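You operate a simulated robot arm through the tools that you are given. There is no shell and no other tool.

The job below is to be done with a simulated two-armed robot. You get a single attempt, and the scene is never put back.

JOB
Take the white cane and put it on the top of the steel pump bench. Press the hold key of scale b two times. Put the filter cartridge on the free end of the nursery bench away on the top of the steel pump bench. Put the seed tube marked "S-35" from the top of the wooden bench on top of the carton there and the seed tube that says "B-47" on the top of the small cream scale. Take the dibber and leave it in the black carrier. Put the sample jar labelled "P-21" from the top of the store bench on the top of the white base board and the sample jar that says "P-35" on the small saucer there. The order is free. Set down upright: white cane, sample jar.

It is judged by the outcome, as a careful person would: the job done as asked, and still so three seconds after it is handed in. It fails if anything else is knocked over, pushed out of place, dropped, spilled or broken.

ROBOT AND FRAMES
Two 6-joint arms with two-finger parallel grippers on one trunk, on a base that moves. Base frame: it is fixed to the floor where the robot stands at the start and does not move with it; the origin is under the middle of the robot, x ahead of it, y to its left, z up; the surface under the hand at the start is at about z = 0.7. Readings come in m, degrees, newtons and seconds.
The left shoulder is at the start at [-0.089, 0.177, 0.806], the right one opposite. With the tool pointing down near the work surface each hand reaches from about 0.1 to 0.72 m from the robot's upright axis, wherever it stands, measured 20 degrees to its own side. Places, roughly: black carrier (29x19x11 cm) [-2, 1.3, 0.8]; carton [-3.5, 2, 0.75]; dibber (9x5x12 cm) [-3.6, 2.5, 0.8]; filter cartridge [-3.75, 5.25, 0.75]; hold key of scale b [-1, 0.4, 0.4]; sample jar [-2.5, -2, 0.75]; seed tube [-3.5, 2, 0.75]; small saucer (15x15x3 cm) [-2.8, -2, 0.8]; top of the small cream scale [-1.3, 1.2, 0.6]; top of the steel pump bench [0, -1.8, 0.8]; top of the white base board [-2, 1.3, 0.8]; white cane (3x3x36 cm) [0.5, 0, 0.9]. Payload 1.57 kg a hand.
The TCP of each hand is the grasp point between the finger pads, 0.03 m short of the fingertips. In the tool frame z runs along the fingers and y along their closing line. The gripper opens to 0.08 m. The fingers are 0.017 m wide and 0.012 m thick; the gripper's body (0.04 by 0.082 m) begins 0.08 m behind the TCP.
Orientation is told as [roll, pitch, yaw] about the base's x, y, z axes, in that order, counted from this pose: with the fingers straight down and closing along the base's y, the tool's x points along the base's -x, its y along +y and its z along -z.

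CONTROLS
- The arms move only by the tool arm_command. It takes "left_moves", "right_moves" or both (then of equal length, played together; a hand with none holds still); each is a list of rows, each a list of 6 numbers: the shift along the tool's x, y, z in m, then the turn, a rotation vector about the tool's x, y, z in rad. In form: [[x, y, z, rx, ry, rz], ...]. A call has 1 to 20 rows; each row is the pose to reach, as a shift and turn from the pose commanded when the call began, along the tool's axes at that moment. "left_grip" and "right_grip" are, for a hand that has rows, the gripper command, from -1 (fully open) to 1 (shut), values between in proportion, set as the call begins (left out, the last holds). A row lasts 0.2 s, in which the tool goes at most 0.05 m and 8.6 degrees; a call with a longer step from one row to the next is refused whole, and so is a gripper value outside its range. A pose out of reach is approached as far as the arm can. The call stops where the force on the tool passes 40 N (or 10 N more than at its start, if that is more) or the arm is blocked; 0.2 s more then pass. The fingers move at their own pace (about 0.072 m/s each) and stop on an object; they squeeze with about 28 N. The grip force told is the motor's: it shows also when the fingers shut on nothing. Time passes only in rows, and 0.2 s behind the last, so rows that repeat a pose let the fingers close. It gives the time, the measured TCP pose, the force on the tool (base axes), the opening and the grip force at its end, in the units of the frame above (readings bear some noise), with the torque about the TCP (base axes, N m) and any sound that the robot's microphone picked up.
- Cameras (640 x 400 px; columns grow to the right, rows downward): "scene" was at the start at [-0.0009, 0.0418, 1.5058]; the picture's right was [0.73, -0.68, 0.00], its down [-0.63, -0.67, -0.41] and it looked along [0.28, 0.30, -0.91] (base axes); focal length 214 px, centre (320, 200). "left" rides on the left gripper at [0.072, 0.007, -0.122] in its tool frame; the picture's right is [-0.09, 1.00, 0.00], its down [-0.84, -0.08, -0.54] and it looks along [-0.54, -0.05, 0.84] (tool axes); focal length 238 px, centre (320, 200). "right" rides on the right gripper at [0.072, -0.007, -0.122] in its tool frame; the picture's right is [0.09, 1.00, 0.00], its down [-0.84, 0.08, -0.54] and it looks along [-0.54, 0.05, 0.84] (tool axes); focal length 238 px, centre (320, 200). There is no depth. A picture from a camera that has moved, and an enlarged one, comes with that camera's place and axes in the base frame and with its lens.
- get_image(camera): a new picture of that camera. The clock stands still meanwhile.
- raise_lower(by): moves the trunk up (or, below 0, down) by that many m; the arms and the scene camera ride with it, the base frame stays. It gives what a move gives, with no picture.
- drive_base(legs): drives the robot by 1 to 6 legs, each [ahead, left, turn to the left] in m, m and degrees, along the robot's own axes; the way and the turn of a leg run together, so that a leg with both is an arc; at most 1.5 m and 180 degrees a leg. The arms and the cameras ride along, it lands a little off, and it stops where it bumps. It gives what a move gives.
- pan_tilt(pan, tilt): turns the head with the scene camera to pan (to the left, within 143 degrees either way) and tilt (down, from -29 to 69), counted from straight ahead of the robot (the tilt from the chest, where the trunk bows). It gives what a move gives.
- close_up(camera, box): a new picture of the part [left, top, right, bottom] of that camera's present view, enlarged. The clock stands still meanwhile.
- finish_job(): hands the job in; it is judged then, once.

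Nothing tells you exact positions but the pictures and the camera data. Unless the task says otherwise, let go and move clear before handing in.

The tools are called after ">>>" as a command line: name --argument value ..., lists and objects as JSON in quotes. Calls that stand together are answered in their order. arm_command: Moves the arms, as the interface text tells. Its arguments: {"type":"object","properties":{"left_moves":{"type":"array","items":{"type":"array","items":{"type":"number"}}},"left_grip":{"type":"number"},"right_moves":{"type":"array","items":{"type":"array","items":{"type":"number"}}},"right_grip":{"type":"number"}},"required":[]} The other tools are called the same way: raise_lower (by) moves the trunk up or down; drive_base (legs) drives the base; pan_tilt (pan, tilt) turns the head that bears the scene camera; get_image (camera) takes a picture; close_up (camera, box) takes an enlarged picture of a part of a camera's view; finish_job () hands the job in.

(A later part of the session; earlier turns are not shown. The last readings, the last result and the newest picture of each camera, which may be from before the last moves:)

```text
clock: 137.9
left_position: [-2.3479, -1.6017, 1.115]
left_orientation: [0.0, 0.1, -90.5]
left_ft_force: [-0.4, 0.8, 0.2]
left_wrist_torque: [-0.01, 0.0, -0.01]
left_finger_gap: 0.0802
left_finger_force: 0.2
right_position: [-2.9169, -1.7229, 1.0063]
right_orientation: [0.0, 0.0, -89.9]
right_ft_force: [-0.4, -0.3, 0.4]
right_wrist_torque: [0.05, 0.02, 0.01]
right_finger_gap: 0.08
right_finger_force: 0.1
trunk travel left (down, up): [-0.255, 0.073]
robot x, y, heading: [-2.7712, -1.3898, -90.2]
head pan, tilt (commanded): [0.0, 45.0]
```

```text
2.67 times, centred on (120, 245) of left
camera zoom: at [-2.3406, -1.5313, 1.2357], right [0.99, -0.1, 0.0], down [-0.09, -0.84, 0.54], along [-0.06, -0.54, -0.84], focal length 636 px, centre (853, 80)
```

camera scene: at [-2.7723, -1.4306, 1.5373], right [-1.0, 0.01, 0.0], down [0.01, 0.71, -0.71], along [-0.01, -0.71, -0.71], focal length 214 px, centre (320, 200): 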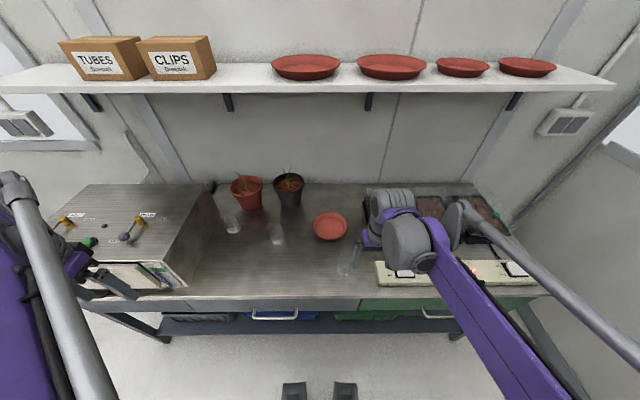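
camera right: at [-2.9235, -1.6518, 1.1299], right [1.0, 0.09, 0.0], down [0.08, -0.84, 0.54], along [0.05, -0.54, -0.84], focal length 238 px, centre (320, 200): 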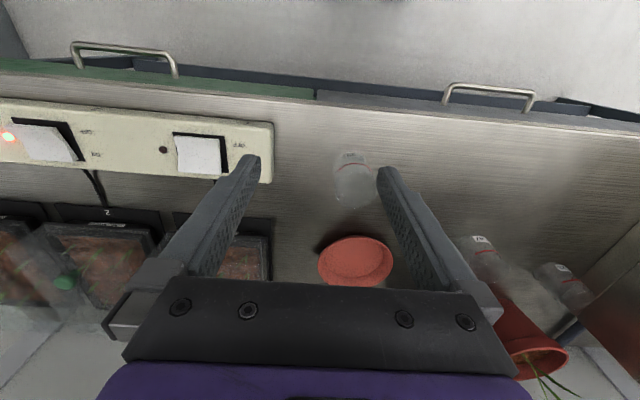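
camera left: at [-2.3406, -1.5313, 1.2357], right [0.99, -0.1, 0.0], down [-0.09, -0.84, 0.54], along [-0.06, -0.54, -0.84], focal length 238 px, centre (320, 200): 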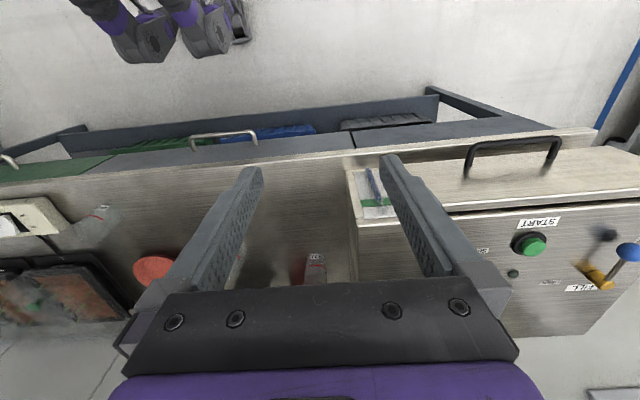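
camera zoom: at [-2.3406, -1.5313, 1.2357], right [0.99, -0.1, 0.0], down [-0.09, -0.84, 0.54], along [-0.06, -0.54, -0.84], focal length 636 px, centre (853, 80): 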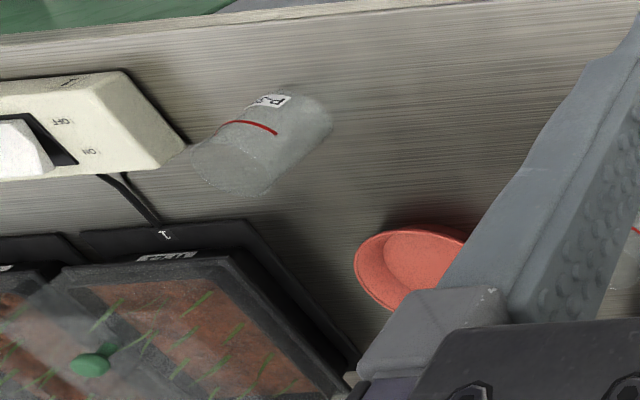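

P-35 stands at about (-2.859, -1.811), top z≈0.86, bench z≈0.755. I'll hover the right hand right above it and verify alignment.

>>> arm_command --right_moves '[[-0.03, 0.02, 0, 0, 0, 0], [-0.06, 0.04, 0.01, 0, 0, 0], [-0.088, 0.058, 0.03, 0, 0, 0], [-0.088, 0.058, 0.055, 0, 0, 0]]' --right_grip -1

>>> get_image --camera "right"

>>> close_up --camera "scene" --box '[280, 180, 400, 300]'

>>> close_up --camera "left" --box '[0, 130, 200, 290]'

```text
clock: 138.9
left_position: [-2.3474, -1.602, 1.1147]
left_orientation: [0.0, 0.0, -90.5]
left_ft_force: [-0.7, 0.4, -0.6]
left_wrist_torque: [0.0, -0.03, 0.02]
left_finger_gap: 0.0801
left_finger_force: 0.0
right_position: [-2.8583, -1.8114, 0.9531]
right_orientation: [0.2, 0.0, -90.0]
right_ft_force: [0.2, 0.6, -0.1]
right_wrist_torque: [-0.01, 0.01, -0.03]
right_finger_gap: 0.0803
right_finger_force: 0.1
trunk travel left (down, up): [-0.255, 0.073]
robot x, y, heading: [-2.769, -1.3881, -90.3]
head pan, tilt (commanded): [0.0, 45.0]
```

```text
taken
camera right: at [-2.865, -1.739, 1.0756], right [1.0, 0.09, 0.0], down [0.08, -0.84, 0.54], along [0.05, -0.54, -0.84], focal length 238 px, centre (320, 200)
```

right: 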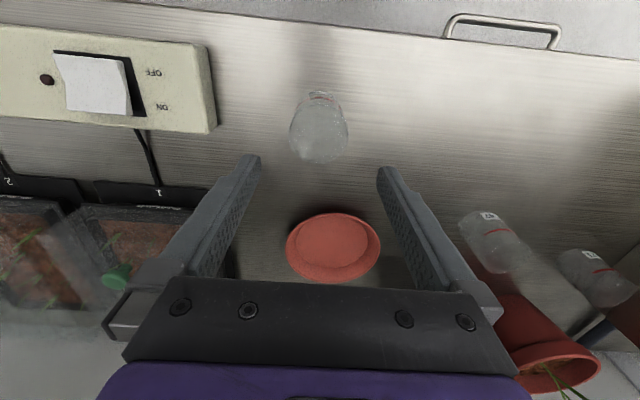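

```text
3.33 times, centred on (340, 240) of scene
camera zoom: at [-2.7726, -1.4302, 1.5373], right [-1.0, 0.01, 0.0], down [0.01, 0.71, -0.71], along [-0.01, -0.71, -0.71], focal length 715 px, centre (253, 67)
```

zoom: 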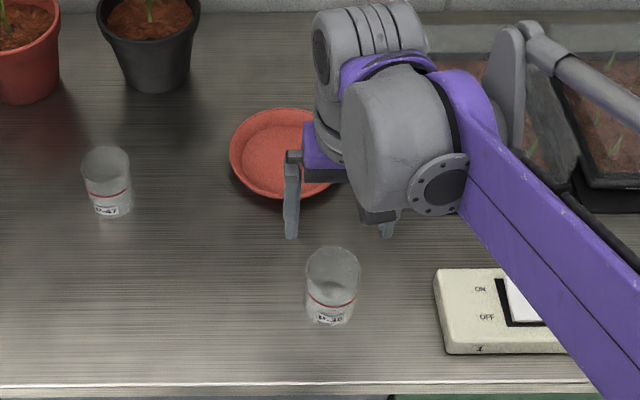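

```text
2.50 times, centred on (100, 210) of left
camera zoom: at [-2.3408, -1.5309, 1.2358], right [0.99, -0.1, 0.0], down [-0.09, -0.84, 0.54], along [-0.05, -0.54, -0.84], focal length 596 px, centre (870, 175)
```

zoom: 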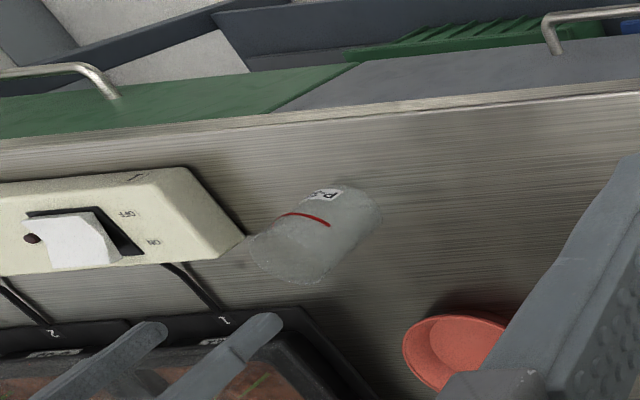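

The jar is centered under the gripper. I'll descend around it and close.

>>> arm_command --right_moves '[[0, 0, 0.035, 0, 0, 0], [0, 0, 0.07, 0, 0, 0], [0, 0, 0.105, 0, 0, 0], [0, 0, 0.138, 0, 0, 0], [0, 0, 0.138, 0, 0, 0]]'

>>> get_image --camera "right"

```text
clock: 140.1
left_position: [-2.3475, -1.6007, 1.1129]
left_orientation: [0.0, -0.1, -90.6]
left_ft_force: [-1.1, 0.3, -0.6]
left_wrist_torque: [0.01, -0.02, 0.0]
left_finger_gap: 0.0802
left_finger_force: 0.2
right_position: [-2.8582, -1.8125, 0.8143]
right_orientation: [0.1, 0.0, -89.9]
right_ft_force: [0.9, -0.1, 0.0]
right_wrist_torque: [0.02, -0.05, 0.03]
right_finger_gap: 0.0801
right_finger_force: 0.1
trunk travel left (down, up): [-0.255, 0.073]
robot x, y, heading: [-2.7718, -1.3896, -90.7]
head pan, tilt (commanded): [0.0, 45.0]
```

```text
taken
camera right: at [-2.865, -1.7405, 0.9378], right [1.0, 0.09, 0.0], down [0.08, -0.84, 0.54], along [0.05, -0.54, -0.84], focal length 238 px, centre (320, 200)
```

right: 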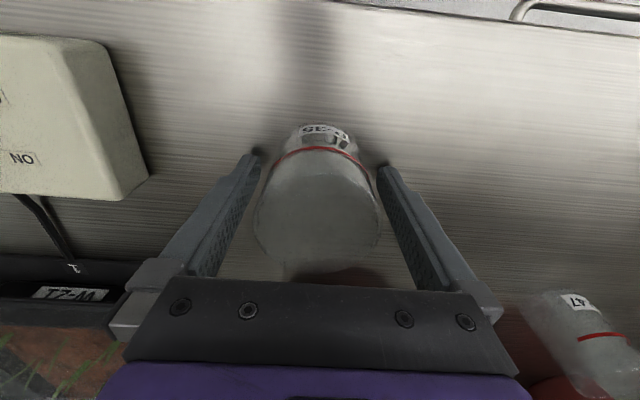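

>>> arm_command --right_moves '[[0, 0, 0, 0, 0, 0], [0, 0, 0, 0, 0, 0], [0, 0, 0, 0, 0, 0]]' --right_grip 1

>>> arm_command --right_moves '[[0, 0, -0.02, 0, 0, 0], [0, 0, -0.05, 0, 0, 0], [0, 0, -0.09, 0, 0, 0], [0, 0, -0.12, 0, 0, 0]]'

>>> get_image --camera "right"

>>> close_up --camera "scene" --box '[260, 180, 400, 300]'

>>> close_up --camera "left" --box '[0, 130, 240, 310]'

```text
clock: 140.9
left_position: [-2.3472, -1.6018, 1.1138]
left_orientation: [0.0, -0.1, -90.6]
left_ft_force: [0.0, -0.2, -0.2]
left_wrist_torque: [-0.05, 0.01, -0.03]
left_finger_gap: 0.0799
left_finger_force: 0.1
right_position: [-2.8574, -1.8132, 0.8152]
right_orientation: [0.0, 0.0, -89.9]
right_ft_force: [-1.3, -0.3, 0.5]
right_wrist_torque: [-0.01, 0.0, 0.02]
right_finger_gap: 0.057
right_finger_force: 27.8
trunk travel left (down, up): [-0.255, 0.073]
robot x, y, heading: [-2.7684, -1.3885, -90.1]
head pan, tilt (commanded): [0.0, 45.0]
```

```text
clock: 141.9
left_position: [-2.3479, -1.6018, 1.1142]
left_orientation: [0.0, 0.0, -90.5]
left_ft_force: [0.7, -0.5, 0.1]
left_wrist_torque: [-0.03, 0.01, 0.01]
left_finger_gap: 0.0803
left_finger_force: 0.1
right_position: [-2.8581, -1.8118, 0.9364]
right_orientation: [0.1, 0.1, -89.9]
right_ft_force: [0.2, -0.4, 0.0]
right_wrist_torque: [-0.05, -0.02, -0.03]
right_finger_gap: 0.0569
right_finger_force: 28.3
trunk travel left (down, up): [-0.255, 0.073]
robot x, y, heading: [-2.7719, -1.3883, -90.7]
head pan, tilt (commanded): [0.0, 45.0]
```

```text
taken
camera right: at [-2.8656, -1.7396, 1.0587], right [1.0, 0.09, 0.0], down [0.08, -0.84, 0.54], along [0.05, -0.54, -0.84], focal length 238 px, centre (320, 200)
```

right: 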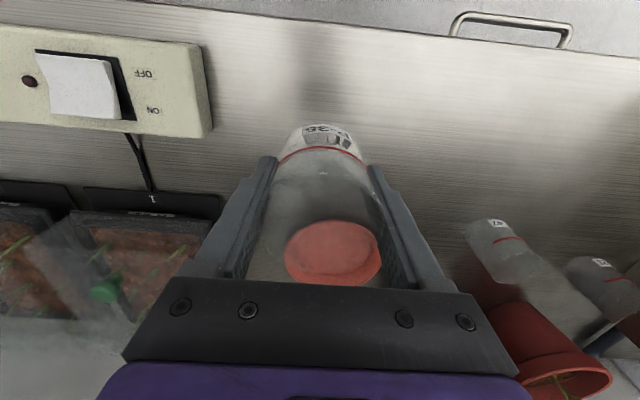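

```text
3.33 times, centred on (330, 240) of scene
camera zoom: at [-2.7723, -1.4303, 1.5373], right [-1.0, 0.01, 0.0], down [0.01, 0.71, -0.71], along [-0.01, -0.71, -0.71], focal length 715 px, centre (287, 67)
```

zoom: 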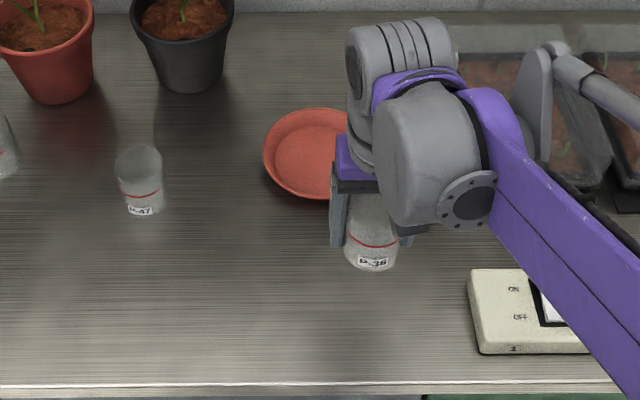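

```text
2.22 times, centred on (120, 220) of left
camera zoom: at [-2.3406, -1.531, 1.2357], right [0.99, -0.1, 0.0], down [-0.08, -0.84, 0.54], along [-0.06, -0.54, -0.84], focal length 530 px, centre (764, 156)
```

zoom: 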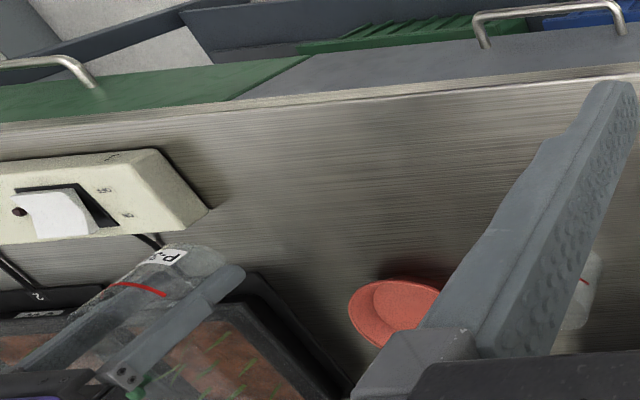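

P-35 is held upright. The saucer center is at about (-2.819, -2.019); I'll carry the jar over it.

>>> arm_command --right_moves '[[-0.04, 0.008, 0, 0, 0, 0], [-0.08, 0.016, 0, 0, 0, 0], [-0.12, 0.024, 0, 0, 0, 0], [-0.16, 0.032, 0, 0, 0, 0], [-0.207, 0.0395, 0, 0, 0, 0], [-0.207, 0.0395, 0, 0, 0, 0]]'

>>> get_image --camera "right"

>>> close_up --camera "scene" --box '[260, 150, 400, 270]'

>>> get_image --camera "left"

```text
clock: 143.3
left_position: [-2.3474, -1.5999, 1.1141]
left_orientation: [0.0, -0.1, -90.4]
left_ft_force: [0.2, -0.9, 0.5]
left_wrist_torque: [-0.01, -0.03, 0.0]
left_finger_gap: 0.08
left_finger_force: 0.1
right_position: [-2.8164, -2.0198, 0.935]
right_orientation: [0.1, 0.0, -89.9]
right_ft_force: [-1.1, -0.6, -0.7]
right_wrist_torque: [-0.01, -0.04, -0.01]
right_finger_gap: 0.0571
right_finger_force: 27.6
trunk travel left (down, up): [-0.255, 0.073]
robot x, y, heading: [-2.7733, -1.3872, -90.7]
head pan, tilt (commanded): [0.0, 45.0]
```

```text
taken
camera right: at [-2.8235, -1.9475, 1.0576], right [1.0, 0.09, 0.0], down [0.08, -0.84, 0.54], along [0.05, -0.54, -0.84], focal length 238 px, centre (320, 200)
```

right: 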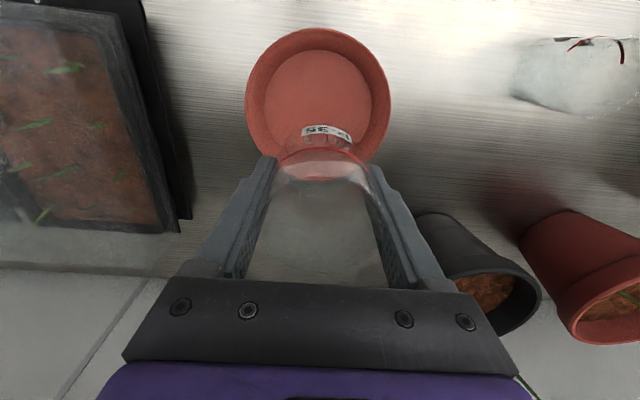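

```text
3.33 times, centred on (330, 210) of scene
camera zoom: at [-2.7725, -1.4292, 1.5373], right [-1.0, 0.01, 0.0], down [0.01, 0.71, -0.71], along [-0.01, -0.71, -0.71], focal length 715 px, centre (287, 167)
```

zoom: 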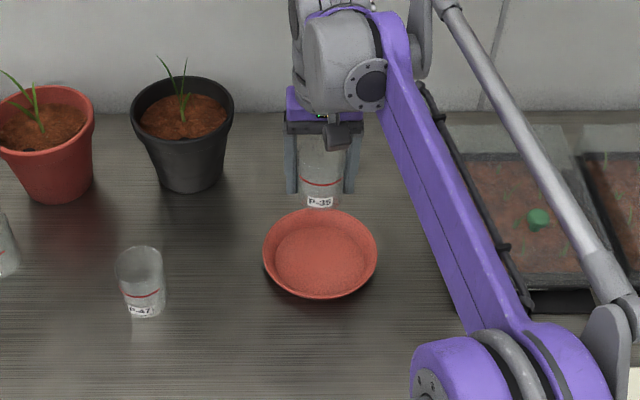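

```text
taken
camera left: at [-2.3407, -1.5301, 1.2358], right [0.99, -0.1, 0.0], down [-0.09, -0.84, 0.54], along [-0.06, -0.54, -0.84], focal length 238 px, centre (320, 200)
```

left: 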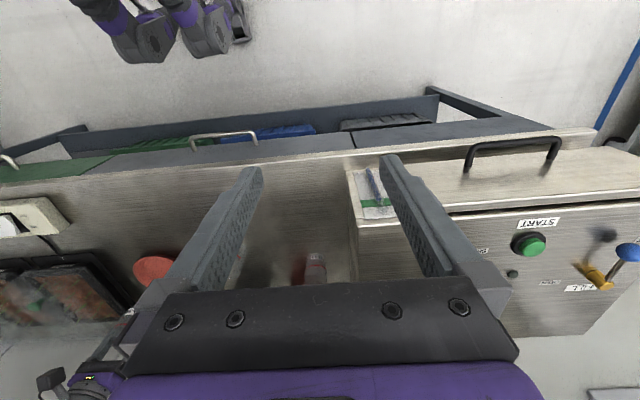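

Recomputing with several views, the bench top is at about z=0.78 and the jar (held slightly toward me in the pads) is now just above the saucer's center. I'll lower it carefully.

>>> arm_command --right_moves '[[0, -0.003, 0.03, 0, 0, 0], [0.003, -0.004, 0.06, 0, 0, 0], [0.004, -0.004, 0.085, 0, 0, 0], [0.004, -0.004, 0.085, 0, 0, 0]]'

>>> get_image --camera "right"

>>> close_up --camera "scene" --box '[280, 170, 380, 260]'

```text
clock: 144.3
left_position: [-2.3474, -1.6017, 1.1133]
left_orientation: [0.0, 0.0, -90.5]
left_ft_force: [-0.1, 0.8, 0.2]
left_wrist_torque: [0.0, 0.03, 0.0]
left_finger_gap: 0.0802
left_finger_force: 0.0
right_position: [-2.8231, -2.015, 0.8483]
right_orientation: [0.0, 0.0, -89.9]
right_ft_force: [0.6, -0.6, -0.9]
right_wrist_torque: [-0.01, 0.0, -0.01]
right_finger_gap: 0.0569
right_finger_force: 28.3
trunk travel left (down, up): [-0.255, 0.073]
robot x, y, heading: [-2.7703, -1.3889, -90.5]
head pan, tilt (commanded): [0.0, 45.0]
```

```text
taken
camera right: at [-2.8301, -1.9434, 0.9714], right [1.0, 0.09, 0.0], down [0.08, -0.84, 0.54], along [0.05, -0.54, -0.84], focal length 238 px, centre (320, 200)
```

right: 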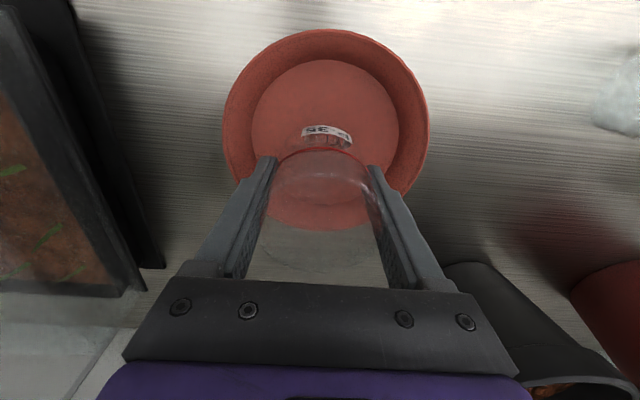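

```text
4.44 times, centred on (330, 215) of scene
camera zoom: at [-2.7723, -1.4303, 1.5373], right [-1.0, 0.01, 0.0], down [0.01, 0.71, -0.71], along [-0.01, -0.71, -0.71], focal length 953 px, centre (276, 133)
```

zoom: 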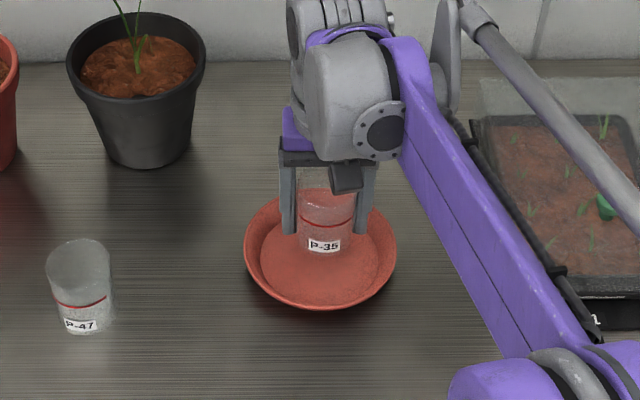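

I'll zoom the right camera to compare the jar's base with the saucer's floor before going down further.

>>> close_up --camera "right" --box '[220, 20, 440, 240]'

>>> close_up --camera "scene" --box '[300, 190, 370, 250]'

```text
1.82 times, centred on (330, 130) of right
camera zoom: at [-2.8301, -1.9434, 0.9714], right [1.0, 0.09, 0.0], down [0.08, -0.84, 0.54], along [0.05, -0.54, -0.84], focal length 433 px, centre (302, 327)
```

zoom: 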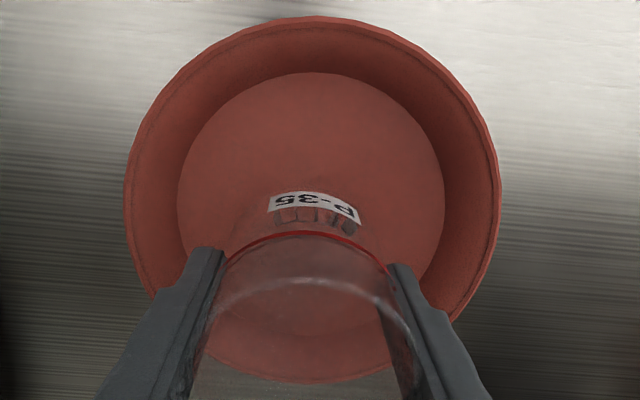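

```text
6.67 times, centred on (335, 220) of scene
camera zoom: at [-2.7723, -1.4303, 1.5373], right [-1.0, 0.01, 0.0], down [0.01, 0.71, -0.71], along [-0.01, -0.71, -0.71], focal length 1430 px, centre (220, 67)
```

zoom: 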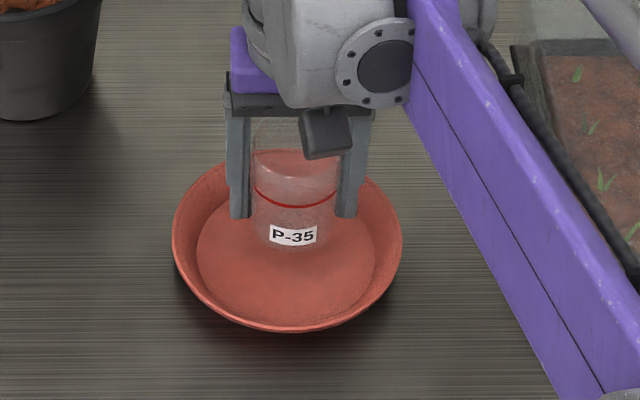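

The jar is about 1 cm past the saucer's center; I'll shift it 12 mm toward me and lower until it touches.

>>> arm_command --right_moves '[[0.012, 0.003, 0, 0, 0, 0], [0.012, 0.003, 0.01, 0, 0, 0], [0.012, 0.003, 0.018, 0, 0, 0], [0.012, 0.003, 0.022, 0, 0, 0]]'

>>> close_up --camera "scene" --box '[300, 190, 370, 250]'

```text
clock: 145.3
left_position: [-2.3463, -1.6014, 1.1136]
left_orientation: [0.0, 0.0, -90.5]
left_ft_force: [0.3, -0.4, 0.8]
left_wrist_torque: [0.02, -0.02, -0.04]
left_finger_gap: 0.08
left_finger_force: 0.2
right_position: [-2.8182, -2.0025, 0.8268]
right_orientation: [0.1, 0.1, -89.9]
right_ft_force: [1.0, 0.1, 0.4]
right_wrist_torque: [0.04, -0.04, -0.04]
right_finger_gap: 0.0572
right_finger_force: 27.9
trunk travel left (down, up): [-0.255, 0.073]
robot x, y, heading: [-2.7712, -1.3882, -90.3]
head pan, tilt (commanded): [0.0, 45.0]
```

```text
6.67 times, centred on (335, 220) of scene
camera zoom: at [-2.7723, -1.4306, 1.5373], right [-1.0, 0.01, 0.0], down [0.01, 0.71, -0.71], along [-0.01, -0.71, -0.71], focal length 1430 px, centre (220, 67)
```

zoom: 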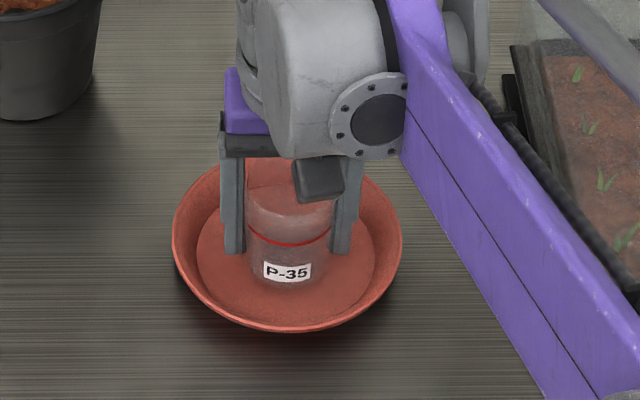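

>>> arm_command --right_moves '[[0, 0, 0.002, 0, 0, 0], [0, 0, 0.004, 0, 0, 0]]'

>>> arm_command --right_moves '[[0, 0, 0.002, 0, 0, 0], [0, 0, 0.003, 0, 0, 0]]'

```text
clock: 145.9
left_position: [-2.3473, -1.6018, 1.1137]
left_orientation: [0.0, 0.0, -90.6]
left_ft_force: [-0.1, 0.4, 0.4]
left_wrist_torque: [0.01, -0.01, 0.0]
left_finger_gap: 0.0799
left_finger_force: 0.0
right_position: [-2.8197, -2.0026, 0.823]
right_orientation: [0.1, 0.0, -90.0]
right_ft_force: [0.2, -0.1, -1.0]
right_wrist_torque: [-0.01, -0.01, 0.0]
right_finger_gap: 0.0568
right_finger_force: 28.0
trunk travel left (down, up): [-0.255, 0.073]
robot x, y, heading: [-2.7716, -1.3897, -90.5]
head pan, tilt (commanded): [0.0, 45.0]
```

```text
clock: 146.5
left_position: [-2.3462, -1.6021, 1.1139]
left_orientation: [0.0, 0.0, -90.5]
left_ft_force: [-0.7, 0.5, 0.3]
left_wrist_torque: [-0.02, -0.03, 0.03]
left_finger_gap: 0.08
left_finger_force: 0.0
right_position: [-2.8197, -2.0029, 0.8206]
right_orientation: [0.1, 0.0, -90.0]
right_ft_force: [0.1, 0.8, 0.5]
right_wrist_torque: [-0.01, 0.02, 0.03]
right_finger_gap: 0.0572
right_finger_force: 28.1
trunk travel left (down, up): [-0.255, 0.073]
robot x, y, heading: [-2.7693, -1.3889, -90.5]
head pan, tilt (commanded): [0.0, 45.0]
```

>>> arm_command --right_moves '[[0, 0, 0.001, 0, 0, 0], [0, 0, 0.002, 0, 0, 0]]'

>>> close_up --camera "scene" --box '[300, 190, 370, 250]'

```text
clock: 147.1
left_position: [-2.3473, -1.6017, 1.114]
left_orientation: [0.0, -0.1, -90.5]
left_ft_force: [-0.6, -0.6, 0.1]
left_wrist_torque: [0.0, 0.02, -0.01]
left_finger_gap: 0.0799
left_finger_force: 0.2
right_position: [-2.8188, -2.0025, 0.8189]
right_orientation: [0.1, 0.1, -89.9]
right_ft_force: [0.7, -0.9, 4.2]
right_wrist_torque: [0.0, 0.06, 0.02]
right_finger_gap: 0.057
right_finger_force: 28.4
trunk travel left (down, up): [-0.255, 0.073]
robot x, y, heading: [-2.7718, -1.3908, -90.5]
head pan, tilt (commanded): [0.0, 45.0]
```

```text
6.67 times, centred on (335, 220) of scene
camera zoom: at [-2.7722, -1.4303, 1.5373], right [-1.0, 0.01, 0.0], down [0.01, 0.71, -0.71], along [-0.01, -0.71, -0.71], focal length 1430 px, centre (220, 67)
```

zoom: 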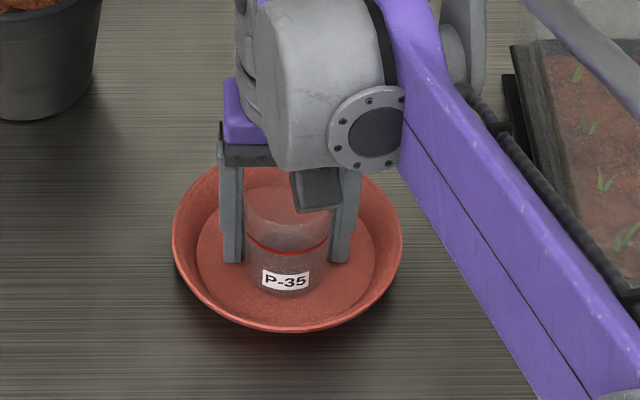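

P-35 rests on the saucer floor (4 N contact). I'll open partially, then rise straight up.

>>> arm_command --right_moves '[[0, 0, -0.0008, 0, 0, 0], [0, 0, -0.0008, 0, 0, 0], [0, 0, -0.0008, 0, 0, 0]]' --right_grip -0.7

>>> arm_command --right_moves '[[0, 0, -0.02, 0, 0, 0], [0, 0, -0.05, 0, 0, 0], [0, 0, -0.09, 0, 0, 0], [0, 0, -0.13, 0, 0, 0]]'

>>> close_up --camera "right" --box '[220, 20, 440, 240]'

>>> close_up --camera "scene" --box '[200, 170, 380, 280]'

```text
clock: 147.9
left_position: [-2.3479, -1.6028, 1.1152]
left_orientation: [0.0, 0.1, -90.5]
left_ft_force: [-0.1, -0.3, 0.2]
left_wrist_torque: [-0.01, 0.02, -0.02]
left_finger_gap: 0.0799
left_finger_force: 0.1
right_position: [-2.819, -2.0011, 0.8197]
right_orientation: [0.0, -0.1, -89.9]
right_ft_force: [-0.2, 0.2, 0.1]
right_wrist_torque: [0.01, -0.01, 0.0]
right_finger_gap: 0.0679
right_finger_force: 0.0
trunk travel left (down, up): [-0.255, 0.073]
robot x, y, heading: [-2.7715, -1.3888, -90.6]
head pan, tilt (commanded): [0.0, 45.0]
```

```text
clock: 148.9
left_position: [-2.3478, -1.6013, 1.1133]
left_orientation: [-0.1, 0.0, -90.6]
left_ft_force: [-0.3, 0.7, 0.3]
left_wrist_torque: [-0.02, 0.01, 0.03]
left_finger_gap: 0.08
left_finger_force: 0.0
right_position: [-2.8199, -2.0031, 0.9499]
right_orientation: [0.1, 0.0, -89.8]
right_ft_force: [0.0, -0.6, 0.2]
right_wrist_torque: [-0.01, 0.02, 0.0]
right_finger_gap: 0.0678
right_finger_force: 0.2
trunk travel left (down, up): [-0.255, 0.073]
robot x, y, heading: [-2.7706, -1.3872, -90.4]
head pan, tilt (commanded): [0.0, 45.0]
```

```text
1.82 times, centred on (330, 130) of right
camera zoom: at [-2.8262, -1.9317, 1.0722], right [1.0, 0.09, 0.0], down [0.08, -0.84, 0.54], along [0.05, -0.54, -0.84], focal length 433 px, centre (302, 327)
```

zoom: 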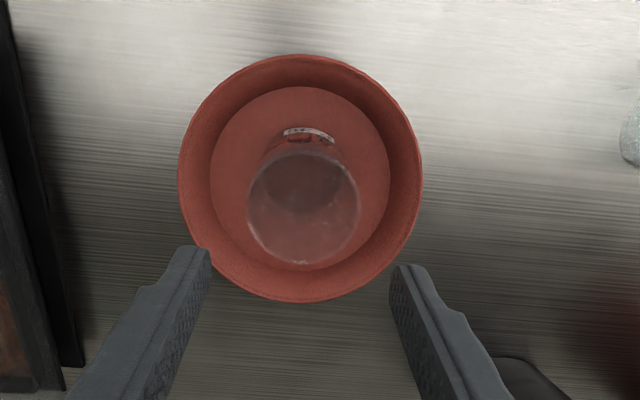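

```text
3.56 times, centred on (290, 225) of scene
camera zoom: at [-2.7723, -1.4303, 1.5373], right [-1.0, 0.01, 0.0], down [0.01, 0.71, -0.71], along [-0.01, -0.71, -0.71], focal length 763 px, centre (427, 111)
```

zoom: 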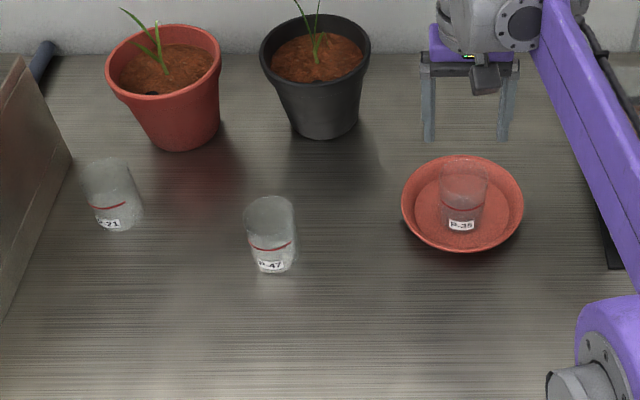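

P-35 stands in the saucer. Next I'll retract the right hand, slide the base left and line up on P-21 (about x=-2.398, y=-2.005).

>>> arm_command --right_moves '[[0.04, 0, -0.02, 0, 0, 0], [0.08, 0, -0.04, 0, 0, 0], [0.12, 0, -0.06, 0, 0, 0], [0.16, 0, -0.08, 0, 0, 0], [0.2, 0, -0.1, 0, 0, 0], [0.24, 0, -0.1, 0, 0, 0]]' --right_grip -1

>>> drive_base --legs '[[0, 0.47, 0.5]]'

>>> get_image --camera "right"

>>> get_image --camera "scene"

```text
clock: 150.3
left_position: [-2.3481, -1.6001, 1.1134]
left_orientation: [0.0, -0.2, -90.5]
left_ft_force: [-0.1, 0.1, -0.8]
left_wrist_torque: [-0.01, 0.02, 0.01]
left_finger_gap: 0.08
left_finger_force: 0.1
right_position: [-2.8202, -1.759, 1.0493]
right_orientation: [0.1, 0.0, -90.0]
right_ft_force: [0.2, 0.3, 0.2]
right_wrist_torque: [-0.03, -0.01, -0.01]
right_finger_gap: 0.0799
right_finger_force: 0.0
trunk travel left (down, up): [-0.255, 0.073]
robot x, y, heading: [-2.7737, -1.3894, -90.7]
head pan, tilt (commanded): [0.0, 45.0]
```

```text
clock: 154.9
left_position: [-1.8839, -1.5955, 1.1132]
left_orientation: [0.1, 0.0, -89.7]
left_ft_force: [0.1, -0.1, -0.2]
left_wrist_torque: [-0.02, 0.01, -0.01]
left_finger_gap: 0.0799
left_finger_force: 0.0
right_position: [-2.3544, -1.7617, 1.0513]
right_orientation: [0.0, 0.0, -89.1]
right_ft_force: [-0.2, 0.0, 0.7]
right_wrist_torque: [0.01, -0.02, 0.03]
right_finger_gap: 0.0801
right_finger_force: 0.0
trunk travel left (down, up): [-0.255, 0.073]
robot x, y, heading: [-2.3105, -1.3855, -89.6]
head pan, tilt (commanded): [0.0, 45.0]
```

```text
taken
camera right: at [-2.3625, -1.6907, 1.1731], right [0.99, 0.11, 0.0], down [0.09, -0.84, 0.54], along [0.06, -0.54, -0.84], focal length 238 px, centre (320, 200)
```

right: 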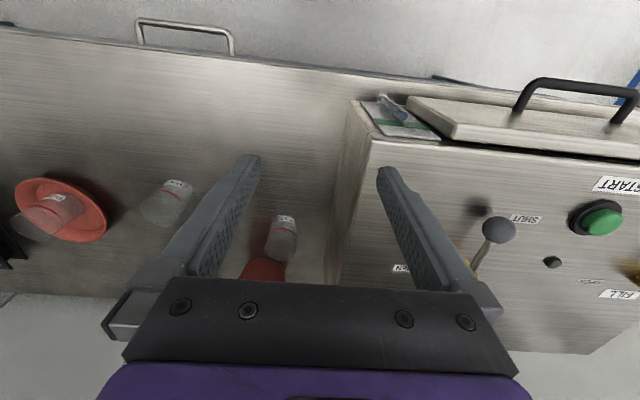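

```text
taken
camera scene: at [-2.3112, -1.431, 1.5373], right [-1.0, -0.01, 0.0], down [0.0, 0.71, -0.71], along [0.0, -0.71, -0.71], focal length 214 px, centre (320, 200)
```

scene: 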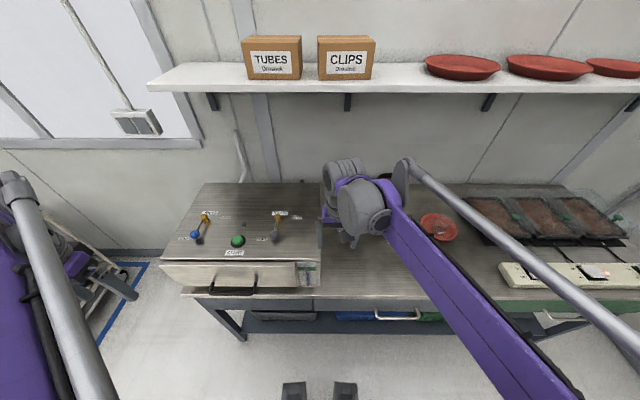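

I'll zoom to locate P-21 precisely.

>>> close_up --camera "right" --box '[230, 180, 370, 290]'

>>> arm_command --right_moves '[[0, -0.025, -0.01, 0, 0, 0], [0, -0.044, -0.02, 0, 0, 0]]'

>>> close_up --camera "right" --box '[230, 160, 410, 290]'

>>> close_up --camera "scene" --box '[280, 160, 440, 290]'

```text
3.64 times, centred on (300, 235) of right
camera zoom: at [-2.3625, -1.6907, 1.1731], right [0.99, 0.11, 0.0], down [0.09, -0.84, 0.54], along [0.06, -0.54, -0.84], focal length 867 px, centre (393, 73)
```

zoom: 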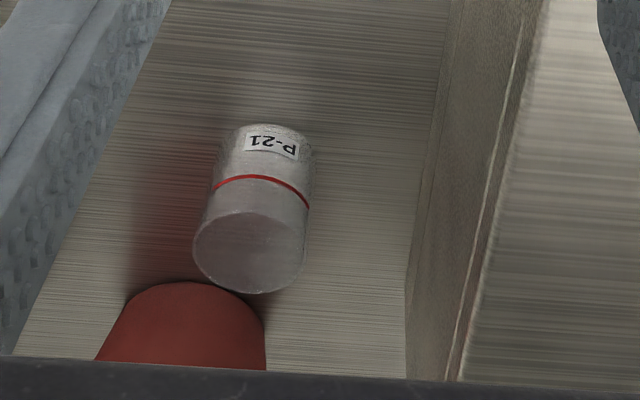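

```text
clock: 155.5
left_position: [-1.8836, -1.5962, 1.1123]
left_orientation: [0.0, -0.1, -89.7]
left_ft_force: [0.6, 0.1, -0.4]
left_wrist_torque: [-0.02, 0.0, 0.0]
left_finger_gap: 0.08
left_finger_force: 0.1
right_position: [-2.3988, -1.7624, 1.0712]
right_orientation: [0.1, 0.0, -89.1]
right_ft_force: [0.1, -0.2, 0.5]
right_wrist_torque: [-0.02, -0.02, 0.04]
right_finger_gap: 0.0797
right_finger_force: 0.0
trunk travel left (down, up): [-0.255, 0.073]
robot x, y, heading: [-2.3135, -1.39, -89.6]
head pan, tilt (commanded): [0.0, 45.0]
```

```text
3.08 times, centred on (320, 225) of right
camera zoom: at [-2.4071, -1.6908, 1.1943], right [0.99, 0.11, 0.0], down [0.09, -0.84, 0.54], along [0.06, -0.54, -0.84], focal length 733 px, centre (320, 123)
```

zoom: 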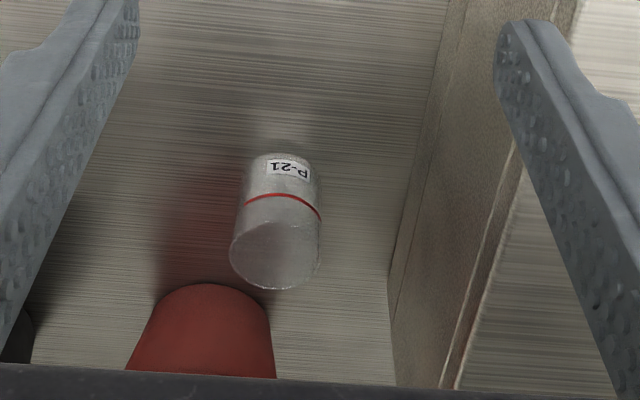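

```text
3.08 times, centred on (360, 225) of scene
camera zoom: at [-2.3113, -1.4309, 1.5373], right [-1.0, -0.01, 0.0], down [0.0, 0.71, -0.71], along [0.0, -0.71, -0.71], focal length 660 px, centre (197, 123)
```

zoom: 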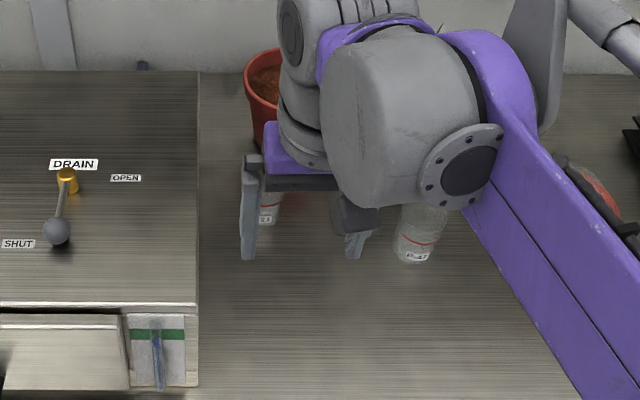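

P-21's top center is about (-2.400, -2.012, 0.85). I'll hover over it and check again at close range.

>>> arm_command --right_moves '[[-0.045, -0.001, 0, 0, 0, 0], [-0.09, -0.002, 0, 0, 0, 0], [-0.135, -0.003, 0.02, 0, 0, 0], [-0.18, -0.004, 0.05, 0, 0, 0], [-0.215, -0.0045, 0.08, 0, 0, 0], [-0.246, -0.005, 0.11, 0, 0, 0], [-0.246, -0.005, 0.12, 0, 0, 0]]'

>>> get_image --camera "right"

>>> close_up --camera "right" --box '[240, 60, 400, 200]'

>>> close_up --camera "scene" --box '[280, 140, 440, 270]'

```text
refused: row 4 steps farther than a row can; nothing moved
```

```text
taken
camera right: at [-2.4071, -1.6908, 1.1943], right [0.99, 0.11, 0.0], down [0.09, -0.84, 0.54], along [0.06, -0.54, -0.84], focal length 238 px, centre (320, 200)
```

right: 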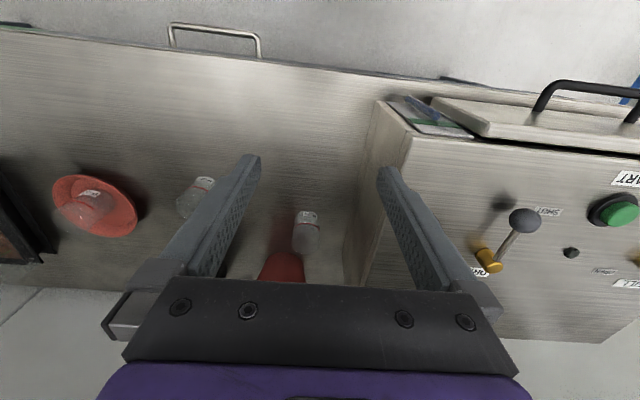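

```text
2.86 times, centred on (320, 130) of right
camera zoom: at [-2.4071, -1.6908, 1.1943], right [0.99, 0.11, 0.0], down [0.09, -0.84, 0.54], along [0.06, -0.54, -0.84], focal length 681 px, centre (320, 400)
```

zoom: 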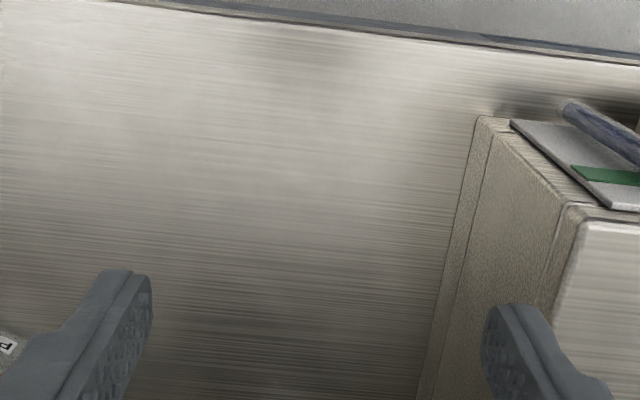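

```text
3.08 times, centred on (360, 205) of scene
camera zoom: at [-2.3113, -1.4309, 1.5373], right [-1.0, -0.01, 0.0], down [0.0, 0.71, -0.71], along [0.0, -0.71, -0.71], focal length 660 px, centre (197, 185)
```

zoom: 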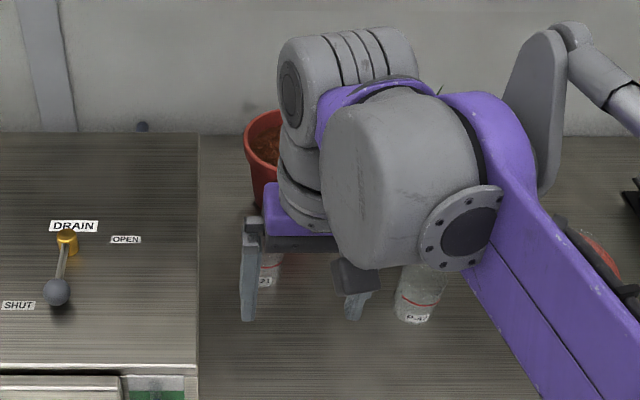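

The step was too long; I'll split it into smaller rows.

>>> arm_command --right_moves '[[-0.045, -0.001, 0, 0, 0, 0], [-0.09, -0.002, 0, 0, 0, 0], [-0.135, -0.003, 0.01, 0, 0, 0], [-0.175, -0.004, 0.03, 0, 0, 0], [-0.205, -0.0045, 0.055, 0, 0, 0], [-0.23, -0.005, 0.085, 0, 0, 0], [-0.246, -0.005, 0.12, 0, 0, 0], [-0.246, -0.005, 0.12, 0, 0, 0]]'

>>> get_image --camera "right"

>>> close_up --camera "right" --box '[240, 60, 400, 200]'

>>> close_up --camera "scene" --box '[280, 140, 440, 270]'

```text
clock: 157.3
left_position: [-1.8831, -1.5944, 1.1139]
left_orientation: [0.0, -0.1, -89.6]
left_ft_force: [-0.8, -0.6, 0.5]
left_wrist_torque: [0.0, 0.0, -0.01]
left_finger_gap: 0.08
left_finger_force: 0.2
right_position: [-2.4001, -2.0086, 0.9505]
right_orientation: [0.1, 0.0, -89.2]
right_ft_force: [-0.4, 0.2, 0.0]
right_wrist_torque: [-0.02, 0.01, 0.0]
right_finger_gap: 0.0798
right_finger_force: 0.1
trunk travel left (down, up): [-0.255, 0.073]
robot x, y, heading: [-2.309, -1.3923, -89.5]
head pan, tilt (commanded): [0.0, 45.0]
```

```text
taken
camera right: at [-2.4073, -1.9374, 1.073], right [0.99, 0.11, 0.0], down [0.09, -0.84, 0.54], along [0.06, -0.54, -0.84], focal length 238 px, centre (320, 200)
```

right: 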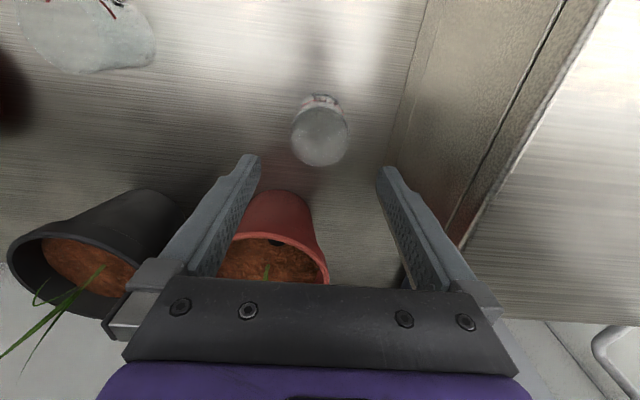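

```text
2.86 times, centred on (320, 130) of right
camera zoom: at [-2.4073, -1.9374, 1.073], right [0.99, 0.11, 0.0], down [0.09, -0.84, 0.54], along [0.06, -0.54, -0.84], focal length 681 px, centre (320, 400)
```

zoom: 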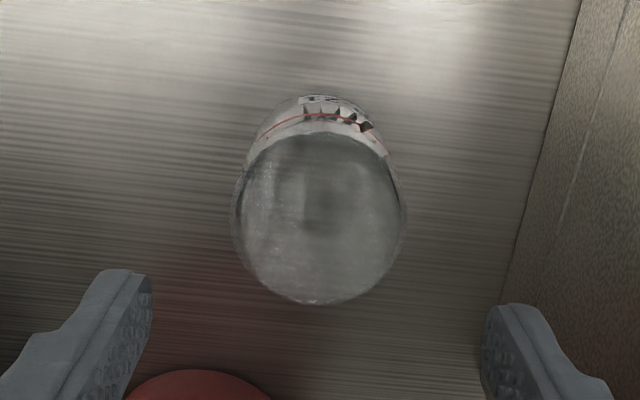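

```text
3.08 times, centred on (360, 205) of scene
camera zoom: at [-2.3112, -1.4305, 1.5373], right [-1.0, -0.01, 0.0], down [0.0, 0.71, -0.71], along [0.0, -0.71, -0.71], focal length 660 px, centre (197, 185)
```

zoom: 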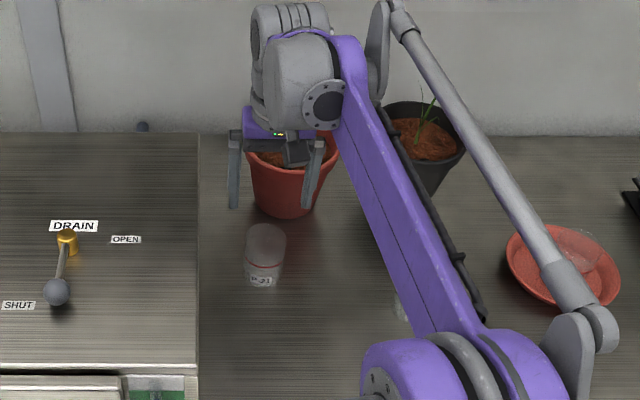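

The jar is centered under the hand within a few millimetres. I'll descend and grasp P-21.

>>> arm_command --right_moves '[[-0.003, 0, 0.035, 0, 0, 0], [-0.003, 0, 0.07, 0, 0, 0], [-0.003, 0, 0.105, 0, 0, 0], [-0.003, 0, 0.132, 0, 0, 0], [-0.003, 0, 0.132, 0, 0, 0]]'

>>> arm_command --right_moves '[[0, 0, 0, 0, 0, 0], [0, 0, 0, 0, 0, 0], [0, 0, 0, 0, 0, 0]]' --right_grip 1

>>> get_image --camera "right"

```text
clock: 158.5
left_position: [-1.8843, -1.5955, 1.1141]
left_orientation: [0.0, 0.0, -89.7]
left_ft_force: [-0.5, 1.0, -0.7]
left_wrist_torque: [-0.04, -0.03, 0.0]
left_finger_gap: 0.0802
left_finger_force: 0.1
right_position: [-2.3985, -2.0125, 0.8174]
right_orientation: [0.1, 0.0, -89.1]
right_ft_force: [0.2, -0.5, -0.7]
right_wrist_torque: [-0.03, 0.01, 0.0]
right_finger_gap: 0.0801
right_finger_force: 0.0
trunk travel left (down, up): [-0.255, 0.073]
robot x, y, heading: [-2.3077, -1.3915, -90.0]
head pan, tilt (commanded): [0.0, 45.0]
```

```text
clock: 159.3
left_position: [-1.8826, -1.5947, 1.1133]
left_orientation: [0.0, 0.1, -89.7]
left_ft_force: [-0.1, 0.6, -0.6]
left_wrist_torque: [-0.02, 0.0, 0.0]
left_finger_gap: 0.08
left_finger_force: 0.0
right_position: [-2.3988, -2.0111, 0.8186]
right_orientation: [0.1, 0.0, -89.1]
right_ft_force: [-0.2, -0.1, 0.1]
right_wrist_torque: [0.01, 0.0, -0.03]
right_finger_gap: 0.056
right_finger_force: 28.2
trunk travel left (down, up): [-0.255, 0.073]
robot x, y, heading: [-2.311, -1.3901, -89.8]
head pan, tilt (commanded): [0.0, 45.0]
```

```text
taken
camera right: at [-2.4069, -1.9405, 0.9409], right [0.99, 0.11, 0.0], down [0.09, -0.84, 0.54], along [0.06, -0.54, -0.84], focal length 238 px, centre (320, 200)
```

right: 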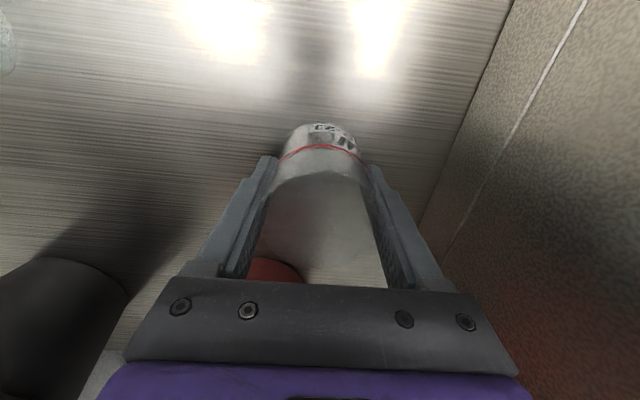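

P-21 is held. I'll lift it straight up and retract away from the bench.

>>> arm_command --right_moves '[[0, 0, -0.03, 0, 0, 0], [0, 0, -0.07, 0, 0, 0], [0, 0, -0.11, 0, 0, 0], [0, 0, -0.15, 0, 0, 0], [0.04, 0, -0.18, 0, 0, 0], [0.08, 0, -0.2, 0, 0, 0], [0.12, 0, -0.22, 0, 0, 0], [0.16, 0, -0.24, 0, 0, 0], [0.2, 0, -0.24, 0, 0, 0], [0.24, 0, -0.24, 0, 0, 0], [0.28, 0, -0.24, 0, 0, 0]]'

>>> drive_base --legs '[[-0.45, 0, 0]]'

>>> get_image --camera "right"

>>> get_image --camera "scene"

```text
clock: 161.7
left_position: [-1.8833, -1.5938, 1.1154]
left_orientation: [0.0, -0.1, -89.7]
left_ft_force: [-0.1, 0.2, 0.1]
left_wrist_torque: [0.0, 0.0, -0.01]
left_finger_gap: 0.0799
left_finger_force: 0.1
right_position: [-2.4044, -1.7311, 1.057]
right_orientation: [0.1, 0.0, -89.1]
right_ft_force: [-0.2, -1.3, -0.9]
right_wrist_torque: [-0.03, 0.01, 0.0]
right_finger_gap: 0.0559
right_finger_force: 27.7
trunk travel left (down, up): [-0.255, 0.073]
robot x, y, heading: [-2.3106, -1.3885, -89.7]
head pan, tilt (commanded): [0.0, 45.0]
```

```text
clock: 164.4
left_position: [-1.8873, -1.1428, 1.1135]
left_orientation: [0.1, 0.0, -89.6]
left_ft_force: [0.1, -0.8, 0.6]
left_wrist_torque: [-0.03, 0.02, 0.01]
left_finger_gap: 0.0801
left_finger_force: 0.0
right_position: [-2.4062, -1.279, 1.0566]
right_orientation: [0.0, 0.1, -89.2]
right_ft_force: [0.5, -0.4, -0.3]
right_wrist_torque: [-0.02, -0.02, -0.03]
right_finger_gap: 0.0561
right_finger_force: 28.4
trunk travel left (down, up): [-0.255, 0.073]
robot x, y, heading: [-2.3127, -0.9313, -89.8]
head pan, tilt (commanded): [0.0, 45.0]
```

```text
taken
camera right: at [-2.4151, -1.2075, 1.1798], right [0.99, 0.11, 0.0], down [0.09, -0.84, 0.54], along [0.06, -0.54, -0.84], focal length 238 px, centre (320, 200)
```

right: 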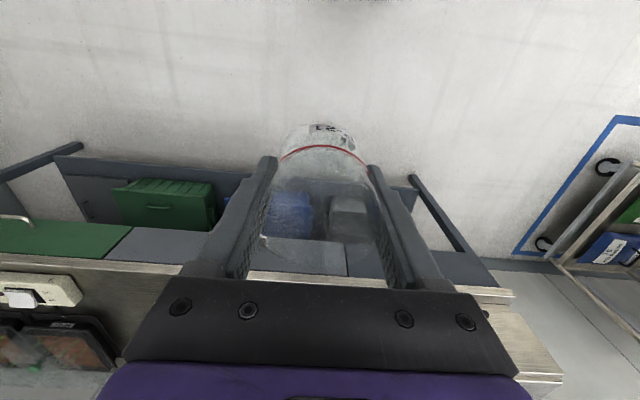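

```text
taken
camera scene: at [-2.3139, -0.9773, 1.5373], right [-1.0, 0.0, 0.0], down [0.0, 0.71, -0.71], along [0.0, -0.71, -0.71], focal length 214 px, centre (320, 200)
```

scene: 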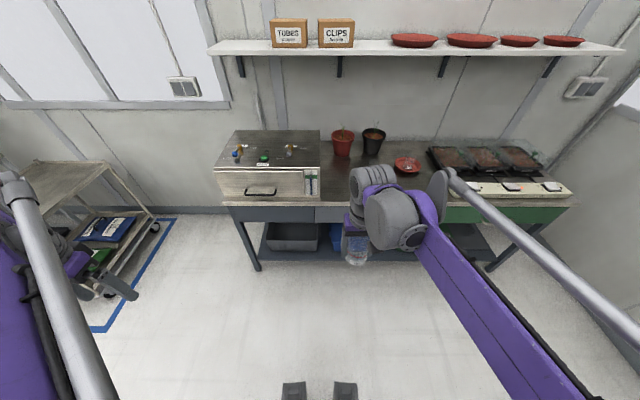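

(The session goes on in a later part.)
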